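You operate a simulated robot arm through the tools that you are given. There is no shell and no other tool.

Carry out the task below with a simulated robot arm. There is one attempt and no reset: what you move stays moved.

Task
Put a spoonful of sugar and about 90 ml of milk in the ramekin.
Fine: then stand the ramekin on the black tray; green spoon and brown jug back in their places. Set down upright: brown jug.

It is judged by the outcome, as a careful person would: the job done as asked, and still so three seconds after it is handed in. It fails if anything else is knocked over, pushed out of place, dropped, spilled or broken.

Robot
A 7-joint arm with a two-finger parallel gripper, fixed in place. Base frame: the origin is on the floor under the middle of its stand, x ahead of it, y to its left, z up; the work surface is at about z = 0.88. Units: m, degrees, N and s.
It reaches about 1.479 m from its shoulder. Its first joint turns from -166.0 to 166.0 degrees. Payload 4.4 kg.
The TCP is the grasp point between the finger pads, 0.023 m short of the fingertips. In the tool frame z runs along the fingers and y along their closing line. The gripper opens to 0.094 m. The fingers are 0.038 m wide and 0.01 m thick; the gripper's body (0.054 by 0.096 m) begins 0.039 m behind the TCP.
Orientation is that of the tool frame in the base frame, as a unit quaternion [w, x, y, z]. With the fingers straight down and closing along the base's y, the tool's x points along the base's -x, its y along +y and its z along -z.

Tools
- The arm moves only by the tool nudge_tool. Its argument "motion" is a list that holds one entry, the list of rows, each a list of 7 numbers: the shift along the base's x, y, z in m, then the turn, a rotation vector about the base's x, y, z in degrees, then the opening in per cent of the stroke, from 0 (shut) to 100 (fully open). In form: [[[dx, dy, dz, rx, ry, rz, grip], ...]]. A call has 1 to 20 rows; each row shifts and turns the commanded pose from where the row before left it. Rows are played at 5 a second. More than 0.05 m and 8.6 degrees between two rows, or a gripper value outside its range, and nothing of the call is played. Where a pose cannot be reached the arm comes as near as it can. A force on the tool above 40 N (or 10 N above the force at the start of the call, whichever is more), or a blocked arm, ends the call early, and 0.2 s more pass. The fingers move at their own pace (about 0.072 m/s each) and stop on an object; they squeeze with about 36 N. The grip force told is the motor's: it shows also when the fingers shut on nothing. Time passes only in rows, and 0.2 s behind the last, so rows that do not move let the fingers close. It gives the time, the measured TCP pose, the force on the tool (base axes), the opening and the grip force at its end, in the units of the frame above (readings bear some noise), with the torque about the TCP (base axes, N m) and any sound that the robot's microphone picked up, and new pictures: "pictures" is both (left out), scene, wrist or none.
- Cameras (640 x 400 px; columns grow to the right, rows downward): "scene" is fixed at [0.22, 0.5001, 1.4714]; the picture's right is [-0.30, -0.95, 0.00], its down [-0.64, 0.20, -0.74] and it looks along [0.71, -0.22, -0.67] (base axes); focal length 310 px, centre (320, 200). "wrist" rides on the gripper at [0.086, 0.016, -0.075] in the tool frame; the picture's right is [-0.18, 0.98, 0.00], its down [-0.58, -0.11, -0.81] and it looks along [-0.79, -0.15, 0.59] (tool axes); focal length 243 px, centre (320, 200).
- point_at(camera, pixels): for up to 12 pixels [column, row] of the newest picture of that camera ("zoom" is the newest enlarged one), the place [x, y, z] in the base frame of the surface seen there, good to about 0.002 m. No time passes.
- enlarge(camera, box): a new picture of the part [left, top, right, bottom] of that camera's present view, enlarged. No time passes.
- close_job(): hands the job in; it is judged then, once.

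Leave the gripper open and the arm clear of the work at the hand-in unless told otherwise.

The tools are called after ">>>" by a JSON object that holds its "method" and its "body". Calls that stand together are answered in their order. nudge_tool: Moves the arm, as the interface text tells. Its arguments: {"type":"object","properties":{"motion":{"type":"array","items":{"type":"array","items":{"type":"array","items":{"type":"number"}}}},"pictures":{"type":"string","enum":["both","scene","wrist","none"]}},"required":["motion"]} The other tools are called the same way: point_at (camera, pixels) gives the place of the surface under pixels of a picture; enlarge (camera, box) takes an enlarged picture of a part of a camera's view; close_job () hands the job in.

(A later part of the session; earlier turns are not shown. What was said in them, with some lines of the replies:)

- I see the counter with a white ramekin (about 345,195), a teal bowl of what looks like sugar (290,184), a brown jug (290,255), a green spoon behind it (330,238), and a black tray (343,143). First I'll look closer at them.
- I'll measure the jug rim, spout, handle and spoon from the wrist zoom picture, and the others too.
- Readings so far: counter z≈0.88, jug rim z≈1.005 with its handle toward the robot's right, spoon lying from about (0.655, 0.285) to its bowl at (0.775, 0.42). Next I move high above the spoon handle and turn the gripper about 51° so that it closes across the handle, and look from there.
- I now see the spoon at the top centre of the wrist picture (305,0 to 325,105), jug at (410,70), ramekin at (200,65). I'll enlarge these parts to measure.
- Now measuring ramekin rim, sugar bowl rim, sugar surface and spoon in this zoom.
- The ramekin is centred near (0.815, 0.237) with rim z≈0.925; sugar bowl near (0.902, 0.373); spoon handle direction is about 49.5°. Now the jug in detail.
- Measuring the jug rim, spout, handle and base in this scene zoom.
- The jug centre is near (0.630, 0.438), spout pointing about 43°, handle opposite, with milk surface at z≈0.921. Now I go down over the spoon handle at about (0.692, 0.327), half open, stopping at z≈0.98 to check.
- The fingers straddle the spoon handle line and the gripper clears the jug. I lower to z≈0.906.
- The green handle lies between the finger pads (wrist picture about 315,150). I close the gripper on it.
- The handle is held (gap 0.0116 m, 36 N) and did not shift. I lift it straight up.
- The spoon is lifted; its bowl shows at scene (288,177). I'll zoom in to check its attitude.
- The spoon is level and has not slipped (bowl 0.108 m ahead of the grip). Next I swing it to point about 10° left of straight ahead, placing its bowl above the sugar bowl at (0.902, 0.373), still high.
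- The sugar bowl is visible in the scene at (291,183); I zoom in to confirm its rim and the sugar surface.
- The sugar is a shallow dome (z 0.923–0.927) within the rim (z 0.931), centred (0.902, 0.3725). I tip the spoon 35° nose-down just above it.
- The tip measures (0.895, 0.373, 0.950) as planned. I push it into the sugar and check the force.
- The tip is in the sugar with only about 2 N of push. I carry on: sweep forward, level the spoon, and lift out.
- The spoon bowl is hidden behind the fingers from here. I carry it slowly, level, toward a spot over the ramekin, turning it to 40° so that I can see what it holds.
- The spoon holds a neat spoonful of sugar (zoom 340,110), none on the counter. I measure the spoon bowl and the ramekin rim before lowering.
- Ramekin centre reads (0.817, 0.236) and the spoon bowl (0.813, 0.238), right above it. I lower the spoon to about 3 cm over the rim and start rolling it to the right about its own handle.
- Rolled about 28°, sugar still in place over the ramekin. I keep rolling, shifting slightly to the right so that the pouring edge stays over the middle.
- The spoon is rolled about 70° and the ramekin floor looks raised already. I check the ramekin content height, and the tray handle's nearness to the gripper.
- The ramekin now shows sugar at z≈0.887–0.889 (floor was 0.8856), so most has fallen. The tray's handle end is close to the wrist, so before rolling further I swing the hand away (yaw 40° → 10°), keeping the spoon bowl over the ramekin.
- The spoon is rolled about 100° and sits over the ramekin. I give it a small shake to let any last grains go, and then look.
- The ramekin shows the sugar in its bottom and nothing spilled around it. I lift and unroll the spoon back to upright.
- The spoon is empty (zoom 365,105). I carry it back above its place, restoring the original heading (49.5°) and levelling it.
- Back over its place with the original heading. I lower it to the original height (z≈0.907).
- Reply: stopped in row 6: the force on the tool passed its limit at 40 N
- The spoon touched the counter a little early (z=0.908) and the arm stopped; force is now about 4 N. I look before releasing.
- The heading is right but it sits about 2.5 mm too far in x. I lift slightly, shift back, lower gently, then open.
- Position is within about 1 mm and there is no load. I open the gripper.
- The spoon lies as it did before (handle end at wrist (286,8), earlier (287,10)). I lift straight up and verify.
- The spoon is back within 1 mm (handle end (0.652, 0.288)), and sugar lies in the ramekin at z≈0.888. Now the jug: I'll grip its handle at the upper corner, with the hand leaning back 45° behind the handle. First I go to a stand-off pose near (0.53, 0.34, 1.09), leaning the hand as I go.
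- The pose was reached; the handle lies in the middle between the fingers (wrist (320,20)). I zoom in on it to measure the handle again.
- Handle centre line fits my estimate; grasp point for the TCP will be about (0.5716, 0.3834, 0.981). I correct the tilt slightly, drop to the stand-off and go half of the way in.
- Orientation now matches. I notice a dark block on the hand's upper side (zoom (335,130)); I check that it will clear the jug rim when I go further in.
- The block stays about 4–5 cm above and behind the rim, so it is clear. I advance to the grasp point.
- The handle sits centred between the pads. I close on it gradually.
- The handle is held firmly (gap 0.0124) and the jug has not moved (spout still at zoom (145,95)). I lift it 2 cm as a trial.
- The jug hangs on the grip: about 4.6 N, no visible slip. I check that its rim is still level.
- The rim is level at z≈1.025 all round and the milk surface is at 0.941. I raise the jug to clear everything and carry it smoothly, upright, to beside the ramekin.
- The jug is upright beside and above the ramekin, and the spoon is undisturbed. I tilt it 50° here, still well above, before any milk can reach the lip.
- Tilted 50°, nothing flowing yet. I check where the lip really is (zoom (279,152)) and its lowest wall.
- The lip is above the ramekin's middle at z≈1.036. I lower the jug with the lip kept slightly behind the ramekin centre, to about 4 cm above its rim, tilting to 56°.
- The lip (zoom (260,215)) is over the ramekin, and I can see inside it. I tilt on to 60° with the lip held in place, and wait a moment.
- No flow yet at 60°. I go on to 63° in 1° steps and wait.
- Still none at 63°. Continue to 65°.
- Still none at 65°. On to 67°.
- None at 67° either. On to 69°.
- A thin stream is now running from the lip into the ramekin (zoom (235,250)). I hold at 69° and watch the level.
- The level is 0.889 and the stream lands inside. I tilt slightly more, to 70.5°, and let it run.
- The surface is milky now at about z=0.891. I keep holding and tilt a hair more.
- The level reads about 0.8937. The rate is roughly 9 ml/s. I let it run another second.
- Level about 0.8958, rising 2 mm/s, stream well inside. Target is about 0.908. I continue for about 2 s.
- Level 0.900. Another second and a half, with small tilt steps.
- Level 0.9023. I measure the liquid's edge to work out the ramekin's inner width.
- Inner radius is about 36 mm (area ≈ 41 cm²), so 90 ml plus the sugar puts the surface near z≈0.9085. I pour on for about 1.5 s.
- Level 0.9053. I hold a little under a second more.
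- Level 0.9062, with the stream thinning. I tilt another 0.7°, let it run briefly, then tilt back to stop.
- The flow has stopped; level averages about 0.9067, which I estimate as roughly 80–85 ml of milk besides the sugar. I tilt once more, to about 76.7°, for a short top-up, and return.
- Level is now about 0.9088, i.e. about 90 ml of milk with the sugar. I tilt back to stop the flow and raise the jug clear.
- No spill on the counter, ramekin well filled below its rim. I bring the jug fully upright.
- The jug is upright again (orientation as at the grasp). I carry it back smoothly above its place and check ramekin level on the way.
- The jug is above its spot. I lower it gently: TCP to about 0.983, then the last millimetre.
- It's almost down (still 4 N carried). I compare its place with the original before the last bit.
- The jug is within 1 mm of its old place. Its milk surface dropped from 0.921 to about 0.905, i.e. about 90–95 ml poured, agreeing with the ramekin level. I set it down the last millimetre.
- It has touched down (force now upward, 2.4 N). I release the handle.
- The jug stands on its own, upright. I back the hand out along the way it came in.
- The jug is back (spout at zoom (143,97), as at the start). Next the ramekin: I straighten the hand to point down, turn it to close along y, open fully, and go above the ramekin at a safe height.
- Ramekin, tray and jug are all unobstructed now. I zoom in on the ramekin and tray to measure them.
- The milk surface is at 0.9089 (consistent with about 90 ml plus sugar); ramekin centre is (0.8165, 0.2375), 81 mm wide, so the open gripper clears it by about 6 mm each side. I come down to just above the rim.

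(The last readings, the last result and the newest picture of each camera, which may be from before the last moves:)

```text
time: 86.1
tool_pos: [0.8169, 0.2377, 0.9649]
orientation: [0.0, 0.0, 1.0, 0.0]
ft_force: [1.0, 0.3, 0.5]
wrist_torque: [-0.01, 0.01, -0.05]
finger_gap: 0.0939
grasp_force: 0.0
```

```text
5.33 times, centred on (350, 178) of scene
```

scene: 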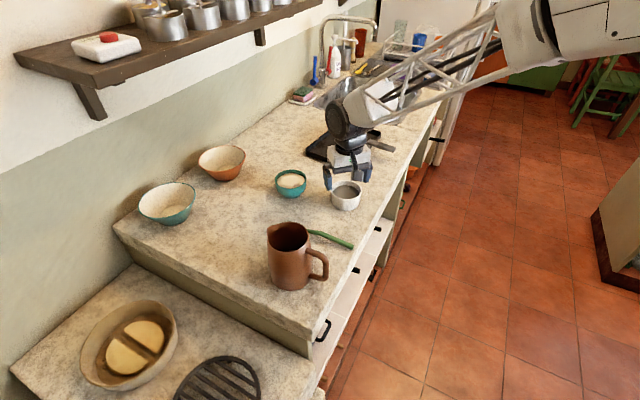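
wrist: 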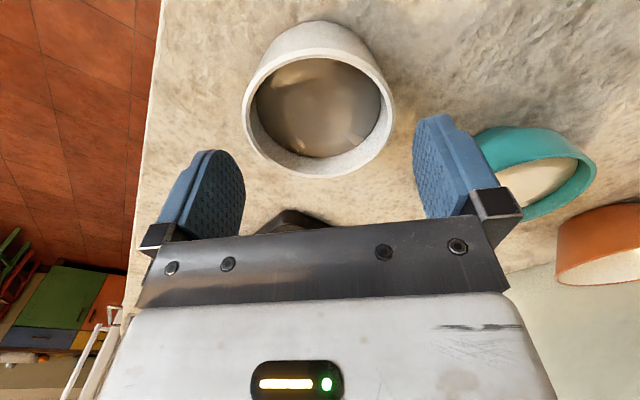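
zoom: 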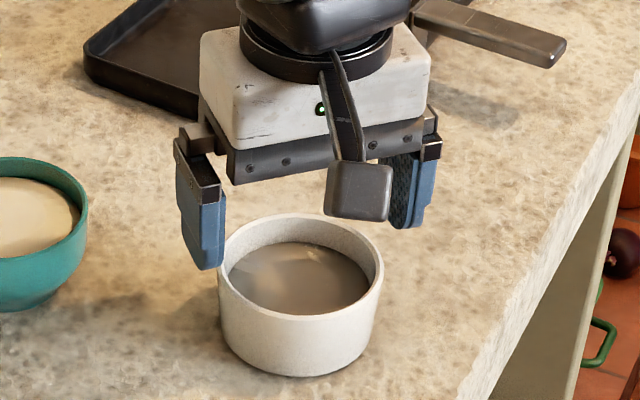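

The ramekin sits centred between the open fingers. I lower around it, to TCP z≈0.909.

>>> {"method": "nudge_tool", "body": {"motion": [[[-0.0002, 0, -0.015, 0, 0, 0, 100], [0, 0, -0.015, 0, 0, 0, 100], [0, 0, -0.015, 0, 0, 0, 100], [0, 0, -0.01, 0, 0, 0, 100], [0, 0, 0, 0, 0, 0, 100]]], "pictures": "both"}}

>>> {"method": "enlarge", "body": {"camera": "scene", "box": [310, 140, 390, 215]}}

```text
time: 87.3
tool_pos: [0.8157, 0.2382, 0.91]
orientation: [0.0, 0.0, 1.0, 0.0]
ft_force: [0.2, -0.3, 0.0]
wrist_torque: [0.02, -0.01, -0.02]
finger_gap: 0.094
grasp_force: 0.1
```

scene: 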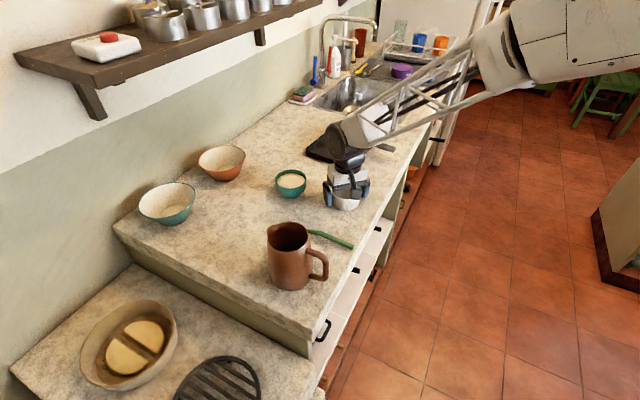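
wrist: 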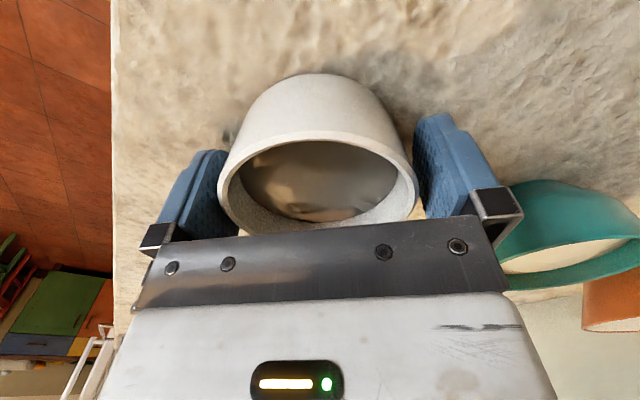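

```text
5.33 times, centred on (350, 178) of scene
```

zoom: 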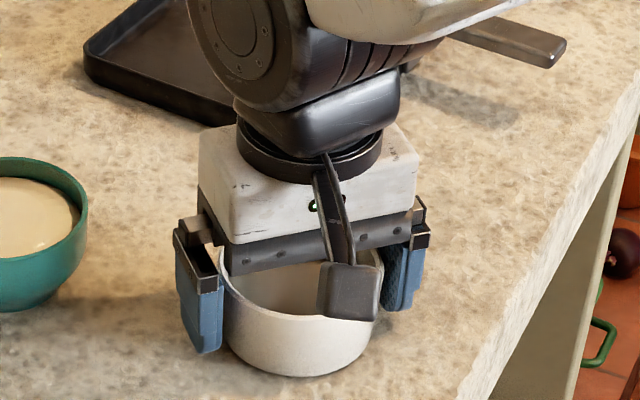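

The fingers are around the ramekin, tips near the counter without touching. I close slowly.

>>> {"method": "nudge_tool", "body": {"motion": [[[0, 0, 0, 0, 0, 0, 93], [0, 0, 0, 0, 0, 0, 89], [0, 0, 0, 0, 0, 0, 86], [0, 0, 0, 0, 0, 0, 83], [0, 0, 0, 0, 0, 0, 75], [0, 0, 0, 0, 0, 0, 60], [0, 0, 0, 0, 0, 0, 40]]], "pictures": "both"}}

>>> {"method": "enlarge", "body": {"camera": "scene", "box": [310, 140, 390, 215]}}

```text
time: 88.9
tool_pos: [0.8166, 0.2381, 0.9105]
orientation: [0.0, 0.001, 1.0, 0.0]
ft_force: [0.3, -1.2, -0.5]
wrist_torque: [0.04, -0.02, -0.04]
finger_gap: 0.0852
grasp_force: 36.2
```

scene: 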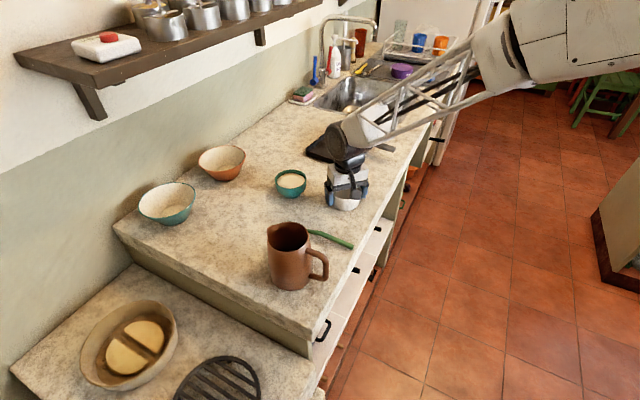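
wrist: 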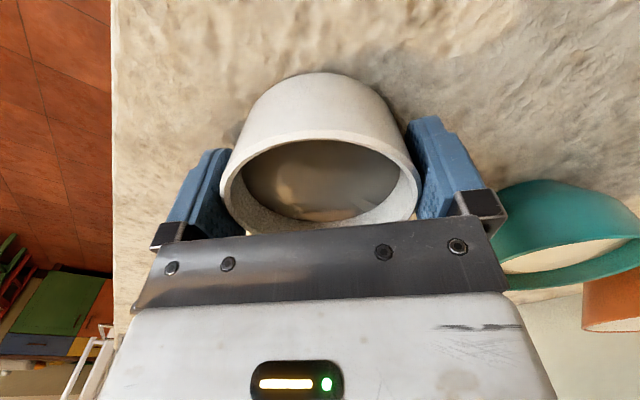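

```text
5.33 times, centred on (350, 178) of scene
```

zoom: 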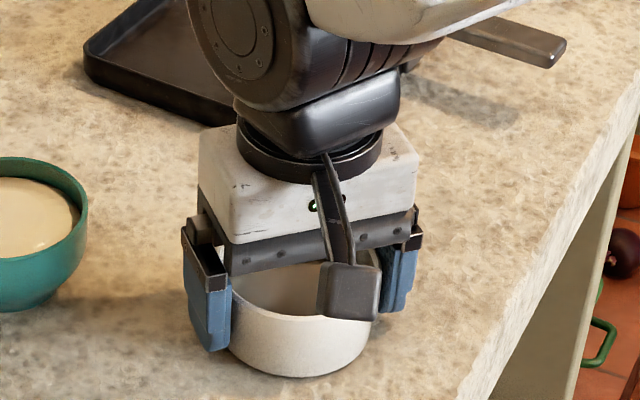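

The ramekin is held (gap 0.0852). Before lifting, I use the free view of the jug to double-check how much left it, from its milk level.

>>> {"method": "enlarge", "body": {"camera": "scene", "box": [260, 215, 335, 295]}}

```text
5.00 times, centred on (298, 255) of scene
```

zoom: 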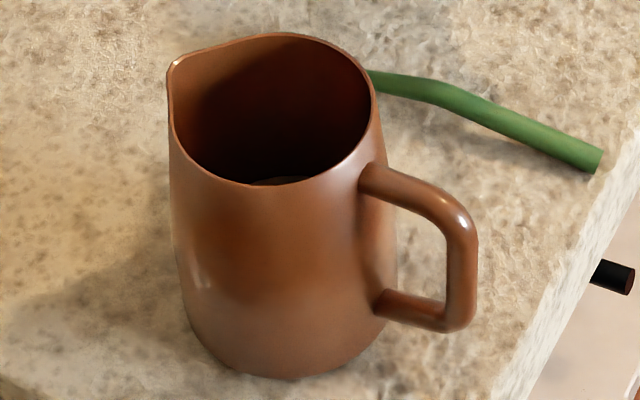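

>>> {"method": "point_at", "body": {"camera": "zoom", "pixels": [[275, 182], [265, 183], [290, 180], [280, 181], [300, 178], [250, 182], [176, 66], [280, 160]]}}

```text
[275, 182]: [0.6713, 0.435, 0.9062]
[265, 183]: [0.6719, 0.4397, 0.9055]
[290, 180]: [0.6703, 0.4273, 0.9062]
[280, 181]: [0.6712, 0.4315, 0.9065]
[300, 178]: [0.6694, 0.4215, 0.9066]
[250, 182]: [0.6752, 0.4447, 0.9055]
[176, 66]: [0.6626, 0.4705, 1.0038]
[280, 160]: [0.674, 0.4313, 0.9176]
```

The jug's level fell 15 mm over about 61 cm², i.e. about 91 ml — good. Now I lift the ramekin gently.

>>> {"method": "nudge_tool", "body": {"motion": [[[0, 0, 0.002, 0, 0, 0, 40], [0, 0, 0.006, 0, 0, 0, 40], [0, 0, 0.01, 0, 0, 0, 40], [0, 0, 0.012, 0, 0, 0, 40], [0, 0, 0.012, 0, 0, 0, 40], [0, 0, 0.012, 0, 0, 0, 40], [0, 0, 0.01, 0, 0, 0, 40], [0, 0, 0.006, 0, 0, 0, 40], [0, 0, 0.002, 0, 0, 0, 40], [0, 0, 0, 0, 0, 0, 40]]], "pictures": "both"}}

>>> {"method": "enlarge", "body": {"camera": "scene", "box": [295, 110, 405, 215]}}

```text
time: 91.1
tool_pos: [0.8171, 0.2376, 0.9823]
orientation: [-0.001, 0.001, 1.0, 0.0]
ft_force: [-0.2, -0.1, -1.9]
wrist_torque: [-0.01, 0.01, 0.01]
finger_gap: 0.0853
grasp_force: 36.4
```

scene: 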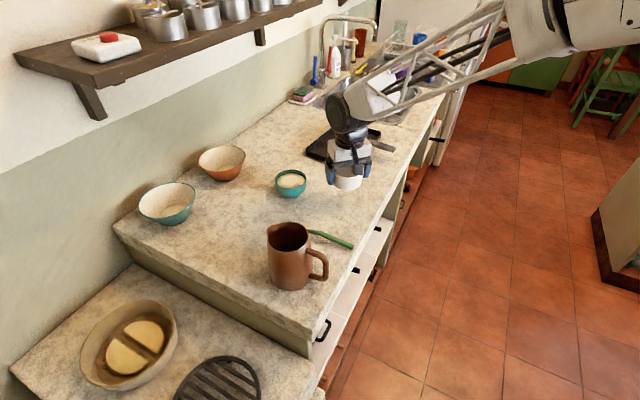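
wrist: 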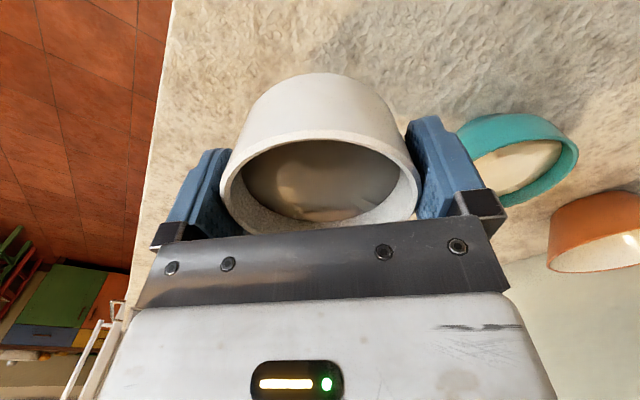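

```text
3.81 times, centred on (350, 162) of scene
```

zoom: 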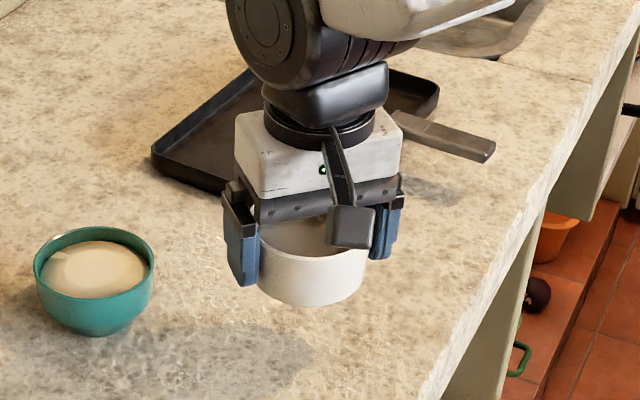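

The ramekin is lifted level (1.9 N) with nothing spilled. The tray spans roughly from (0.94, 0.19) to (1.23, 0.10), centre about (1.084, 0.144). I carry the ramekin slowly, level, above the tray.

>>> {"method": "nudge_tool", "body": {"motion": [[[0.002, -0.0007, 0.005, 0, 0, 0, 40], [0.006, -0.0021, 0.008, 0, 0, 0, 40], [0.011, -0.0038, 0.005, 0, 0, 0, 40], [0.016, -0.0056, 0, 0, 0, 0, 40], [0.02, -0.007, 0, 0, 0, 0, 40], [0.022, -0.0077, 0, 0, 0, 0, 40], [0.022, -0.0077, 0, 0, 0, 0, 40], [0.022, -0.0077, 0, 0, 0, 0, 40], [0.022, -0.0077, 0, 0, 0, 0, 40], [0.022, -0.0077, 0, 0, 0, 0, 40], [0.022, -0.0077, 0, 0, 0, 0, 40], [0.022, -0.0077, 0, 0, 0, 0, 40], [0.02, -0.007, 0, 0, 0, 0, 40], [0.016, -0.0056, 0, 0, 0, 0, 40], [0.011, -0.0038, 0, 0, 0, 0, 40], [0.006, -0.0021, 0, 0, 0, 0, 40], [0.003, -0.0014, 0, 0, 0, 0, 40], [0, 0, 0, 0, 0, 0, 40]]], "pictures": "both"}}

>>> {"method": "enlarge", "body": {"camera": "scene", "box": [295, 100, 415, 190]}}

```text
time: 94.9
tool_pos: [1.0816, 0.1458, 0.9994]
orientation: [0.0, 0.001, 1.0, 0.0]
ft_force: [-0.4, -0.1, -2.2]
wrist_torque: [0.01, -0.01, 0.0]
finger_gap: 0.0853
grasp_force: 35.6
```

scene: 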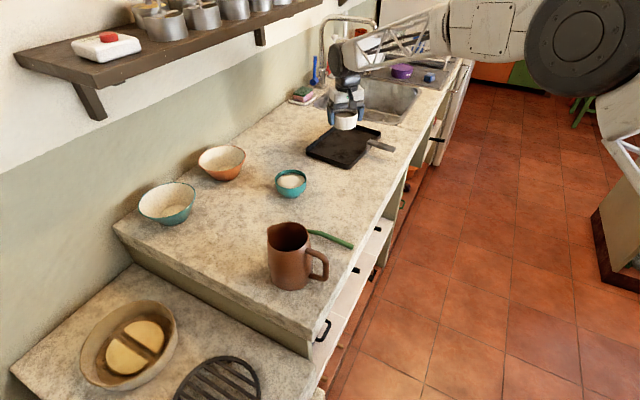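
wrist: 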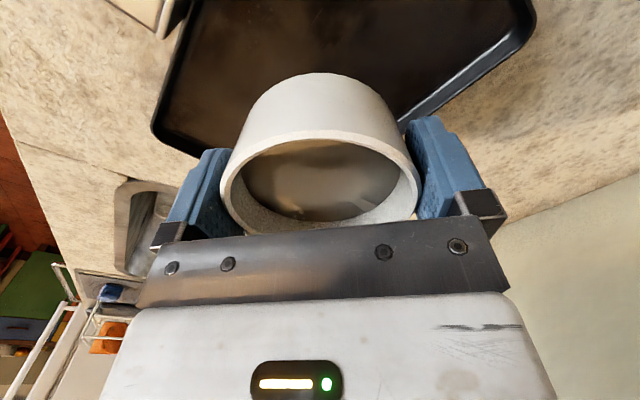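

```text
4.44 times, centred on (355, 145) of scene
```

zoom: 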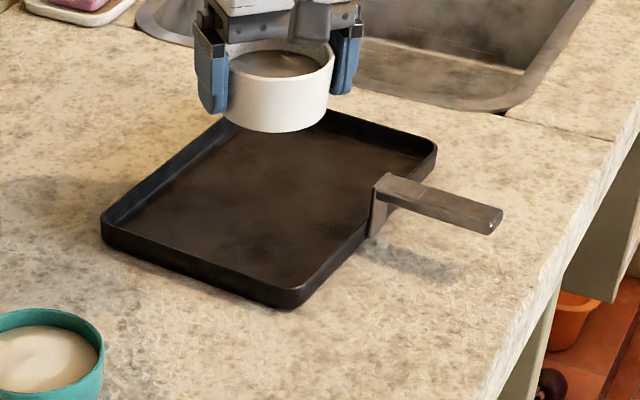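

The whole tray is visible. I measure its floor, walls and corners in this zoom.

>>> {"method": "point_at", "body": {"camera": "zoom", "pixels": [[200, 215], [280, 200], [290, 260], [260, 150], [350, 160], [375, 150], [105, 222], [285, 297], [435, 145], [145, 215], [285, 275], [415, 155]]}}

>>> {"method": "point_at", "body": {"camera": "zoom", "pixels": [[330, 112], [340, 122], [220, 140], [275, 130], [325, 130], [350, 235], [200, 262], [165, 175]]}}

```text
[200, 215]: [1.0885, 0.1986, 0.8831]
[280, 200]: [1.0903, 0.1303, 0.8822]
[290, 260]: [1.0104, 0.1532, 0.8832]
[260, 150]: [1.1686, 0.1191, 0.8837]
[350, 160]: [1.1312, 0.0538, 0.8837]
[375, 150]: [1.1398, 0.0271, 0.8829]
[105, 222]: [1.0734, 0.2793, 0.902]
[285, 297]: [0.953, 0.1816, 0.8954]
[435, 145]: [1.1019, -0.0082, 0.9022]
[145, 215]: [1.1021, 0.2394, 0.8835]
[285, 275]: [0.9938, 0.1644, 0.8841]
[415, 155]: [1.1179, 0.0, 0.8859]
```

```text
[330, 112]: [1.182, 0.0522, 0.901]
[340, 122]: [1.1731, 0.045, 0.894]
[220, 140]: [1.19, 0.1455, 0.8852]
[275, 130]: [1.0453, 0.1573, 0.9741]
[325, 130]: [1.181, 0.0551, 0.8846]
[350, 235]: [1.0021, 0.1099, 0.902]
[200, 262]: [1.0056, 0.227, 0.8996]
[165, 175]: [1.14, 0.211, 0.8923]
```

Tray floor is at z≈0.883 and its centre about (1.087, 0.136); the fingers will clear its walls by about 2 cm. I lower the ramekin toward the centre, slowly.

>>> {"method": "nudge_tool", "body": {"motion": [[[0.0005, -0.001, -0.004, 0, 0, 0, 40], [0.0007, -0.0015, -0.009, 0, 0, 0, 40], [0.0008, -0.0015, -0.012, 0, 0, 0, 40], [0.0008, -0.0015, -0.014, 0, 0, 0, 40], [0.0007, -0.0015, -0.014, 0, 0, 0, 40], [0.0005, -0.001, -0.012, 0, 0, 0, 40], [0, 0, -0.009, 0, 0, 0, 40], [0, 0, -0.006, 0, 0, 0, 40], [0, 0, -0.003, 0, 0, 0, 40], [0, 0, 0, 0, 0, 0, 40]]], "pictures": "both"}}

>>> {"method": "enlarge", "body": {"camera": "scene", "box": [295, 100, 415, 190]}}

```text
time: 97.1
tool_pos: [1.085, 0.1371, 0.9172]
orientation: [0.0, 0.0, 1.0, 0.0]
ft_force: [0.0, -0.1, -2.6]
wrist_torque: [-0.01, -0.02, 0.02]
finger_gap: 0.0853
grasp_force: 36.0
```

scene: 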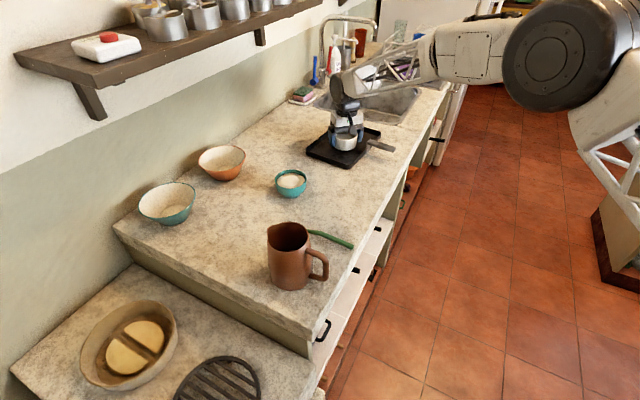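
wrist: 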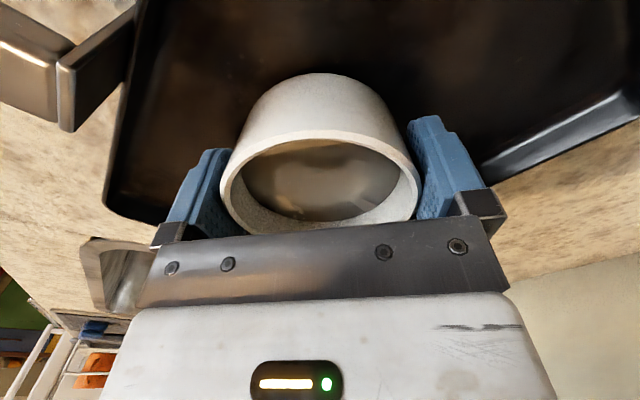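

```text
4.44 times, centred on (355, 145) of scene
```

zoom: 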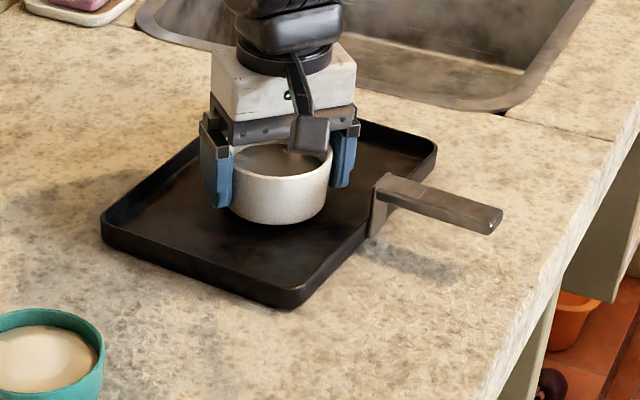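

Ramekin is 2–4 mm above the tray floor. I lower in 1 mm steps.

>>> {"method": "nudge_tool", "body": {"motion": [[[0, 0, -0.001, 0, 0, 0, 40], [0, 0, -0.001, 0, 0, 0, 40], [0, 0, -0.0008, 0, 0, 0, 40], [0, 0, 0, 0, 0, 0, 40]]], "pictures": "none"}}

```text
time: 98.1
tool_pos: [1.0851, 0.1379, 0.9144]
orientation: [0.0, 0.001, 1.0, -0.001]
ft_force: [-0.5, 0.1, -1.5]
wrist_torque: [-0.01, -0.01, -0.01]
finger_gap: 0.0851
grasp_force: 35.8
```

Still about 2 N carried; a little further.

>>> {"method": "nudge_tool", "body": {"motion": [[[0, 0, -0.0007, 0, 0, 0, 40], [0, 0, -0.0006, 0, 0, 0, 40], [0, 0, 0, 0, 0, 0, 40]]], "pictures": "none"}}

```text
time: 98.9
tool_pos: [1.086, 0.1378, 0.9137]
orientation: [0.0, 0.0, 1.0, 0.001]
ft_force: [-2.3, 0.9, 6.5]
wrist_torque: [0.03, 0.21, -0.04]
finger_gap: 0.0854
grasp_force: 36.0
```

It has touched down (6.5 N upward). I ease off slightly and open the gripper slowly.

>>> {"method": "nudge_tool", "body": {"motion": [[[0, 0, 0.0005, 0, 0, 0, 40], [0, 0, 0, 0, 0, 0, 92], [0, 0, 0, 0, 0, 0, 96], [0, 0, 0, 0, 0, 0, 100], [0, 0, 0, 0, 0, 0, 100]]], "pictures": "both"}}

>>> {"method": "enlarge", "body": {"camera": "scene", "box": [310, 100, 400, 180]}}

```text
time: 100.1
tool_pos: [1.0858, 0.1364, 0.9131]
orientation: [0.001, 0.0, 1.0, 0.0]
ft_force: [0.7, -0.1, 0.6]
wrist_torque: [-0.02, -0.01, -0.05]
finger_gap: 0.0943
grasp_force: 0.0
```

scene: 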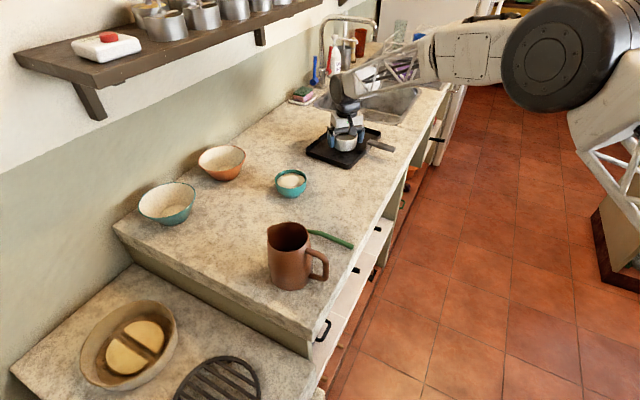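
wrist: 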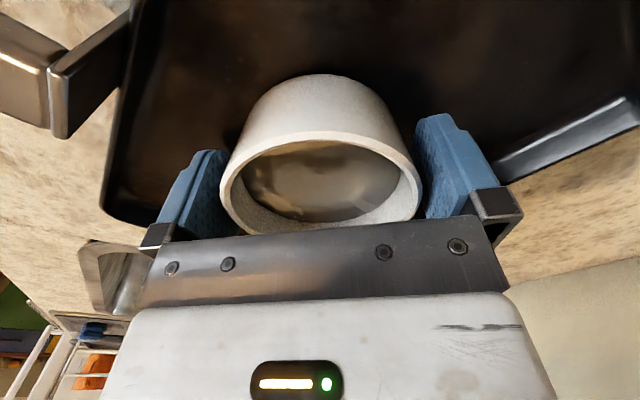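

```text
5.00 times, centred on (355, 140) of scene
```

zoom: 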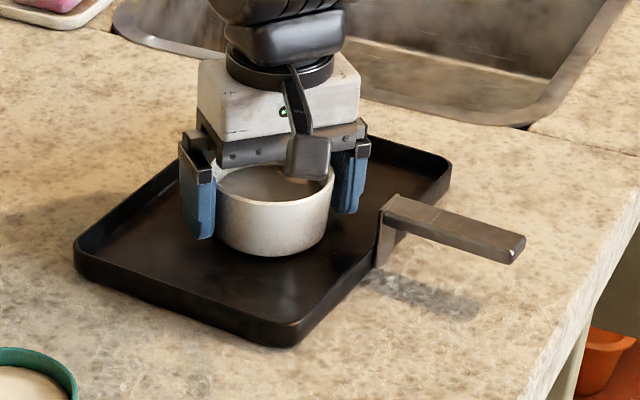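

The ramekin stands on the tray, with the fingers clear of it on both sides. I raise the hand straight up.

>>> {"method": "nudge_tool", "body": {"motion": [[[0, 0, 0.01, 0, 0, 0, 100], [0, 0, 0.015, 0, 0, 0, 100], [0, 0, 0.025, 0, 0, 0, 100], [0, 0, 0.04, 0, 0, 0, 100], [0, 0, 0.045, 0, 0, 0, 100], [0, 0, 0.045, 0, 0, 0, 100], [0, 0, 0.045, 0, 0, 0, 100], [0, 0, 0, 0, 0, 0, 100]]], "pictures": "both"}}

>>> {"method": "enlarge", "body": {"camera": "scene", "box": [295, 100, 405, 190]}}

```text
time: 101.9
tool_pos: [1.0833, 0.1369, 1.1389]
orientation: [0.0, 0.0, 1.0, 0.0]
ft_force: [0.1, -0.8, 0.0]
wrist_torque: [0.02, 0.01, 0.02]
finger_gap: 0.0937
grasp_force: 0.2
```

scene: 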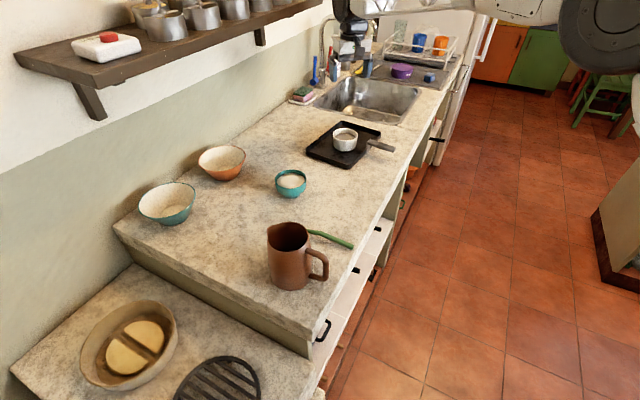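
wrist: 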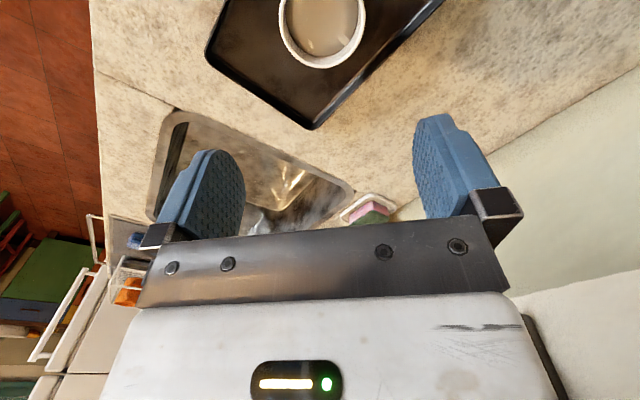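

```text
4.44 times, centred on (350, 145) of scene
```

zoom: 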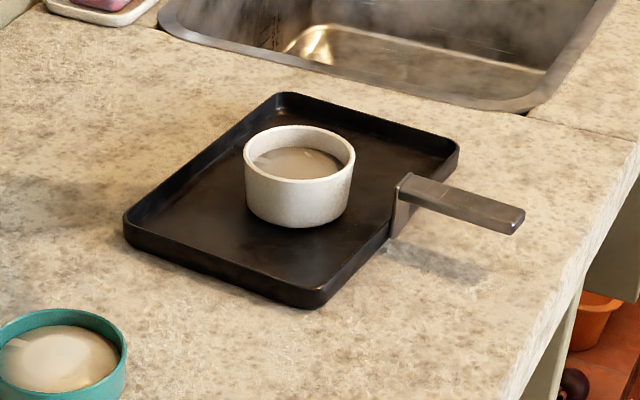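

The ramekin stands in the middle of the tray, milk level and unspilled. I raise the arm a bit more, clear of the work, and check the whole counter.

>>> {"method": "nudge_tool", "body": {"motion": [[[-0.03, 0, 0.035, 0, 0, 0, 100], [-0.035, 0, 0.03, 0, 0, 0, 100], [-0.04, 0, 0.02, 0, 0, 0, 100], [-0.04, 0, 0.01, 0, 0, 0, 100], [-0.03, 0, 0, 0, 0, 0, 100], [0, 0, 0, 0, 0, 0, 100], [0, 0, 0, 0, 0, 0, 100]]], "pictures": "both"}}

>>> {"method": "enlarge", "body": {"camera": "scene", "box": [240, 110, 410, 300]}}

>>> {"method": "point_at", "body": {"camera": "scene", "pixels": [[350, 246], [330, 238], [267, 229], [310, 275], [345, 139], [344, 135], [343, 141]]}}

```text
time: 103.5
tool_pos: [0.9099, 0.1373, 1.2347]
orientation: [0.0, 0.0, 1.0, 0.001]
ft_force: [-0.3, -0.6, -0.4]
wrist_torque: [-0.02, -0.01, 0.04]
finger_gap: 0.094
grasp_force: 0.0
```

scene: 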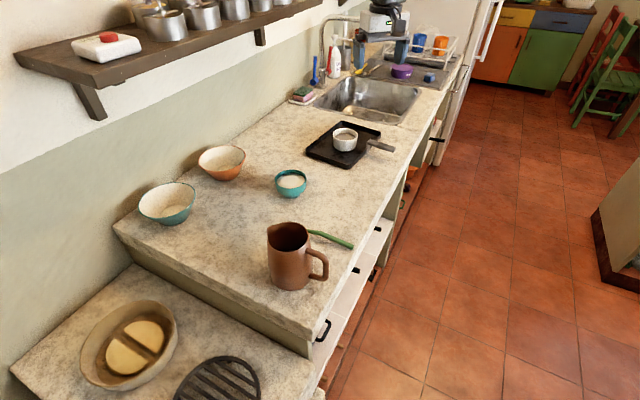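
wrist: 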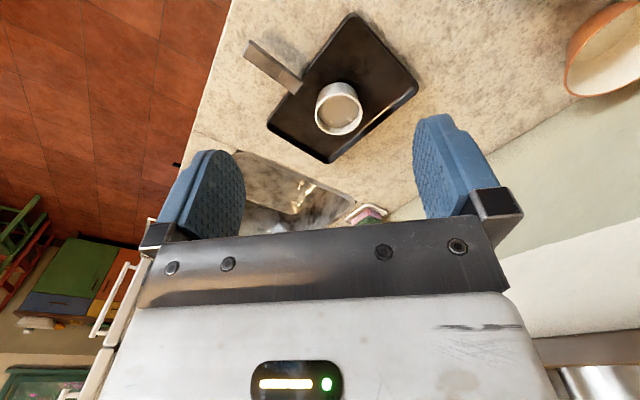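

```text
2.11 times, centred on (325, 205) of scene
```

zoom: 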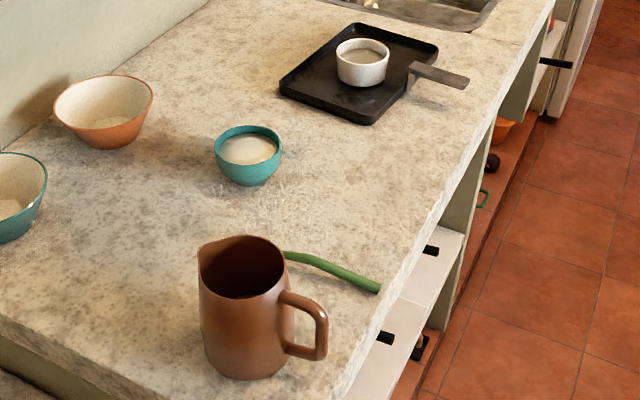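

```text
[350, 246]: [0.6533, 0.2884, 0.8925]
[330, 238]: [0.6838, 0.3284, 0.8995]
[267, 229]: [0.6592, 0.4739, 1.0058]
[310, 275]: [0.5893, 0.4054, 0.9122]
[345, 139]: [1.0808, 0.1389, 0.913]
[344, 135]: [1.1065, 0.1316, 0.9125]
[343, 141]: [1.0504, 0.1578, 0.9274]
```

Everything checks out:
- **Ramekin:** it stands on the black tray, holding the sugar and about 90 ml of milk.
- **Spoon:** it is back in its place.
- **Jug:** it is upright in its place.
- **Counter and arm:** the counter is clean, the gripper is open, and the arm is clear of the work.

I'm handing the job in.

>>> {"method": "close_job", "body": {}}

```text
The job is handed in.
```

The ramekin is standing on the black tray with a spoonful of sugar and roughly 90 ml of milk in it. I estimated the milk by eye: the drop in the jug works out to about 91 ml. The ramekin's own level gives somewhere between 90 and 95 ml.

The green spoon and the brown jug are back within about a millimetre of where they started, and the jug is upright. I saw no spills on the counter or tray, and nothing was knocked over or shifted. I left the gripper open and the arm raised clear of the work.
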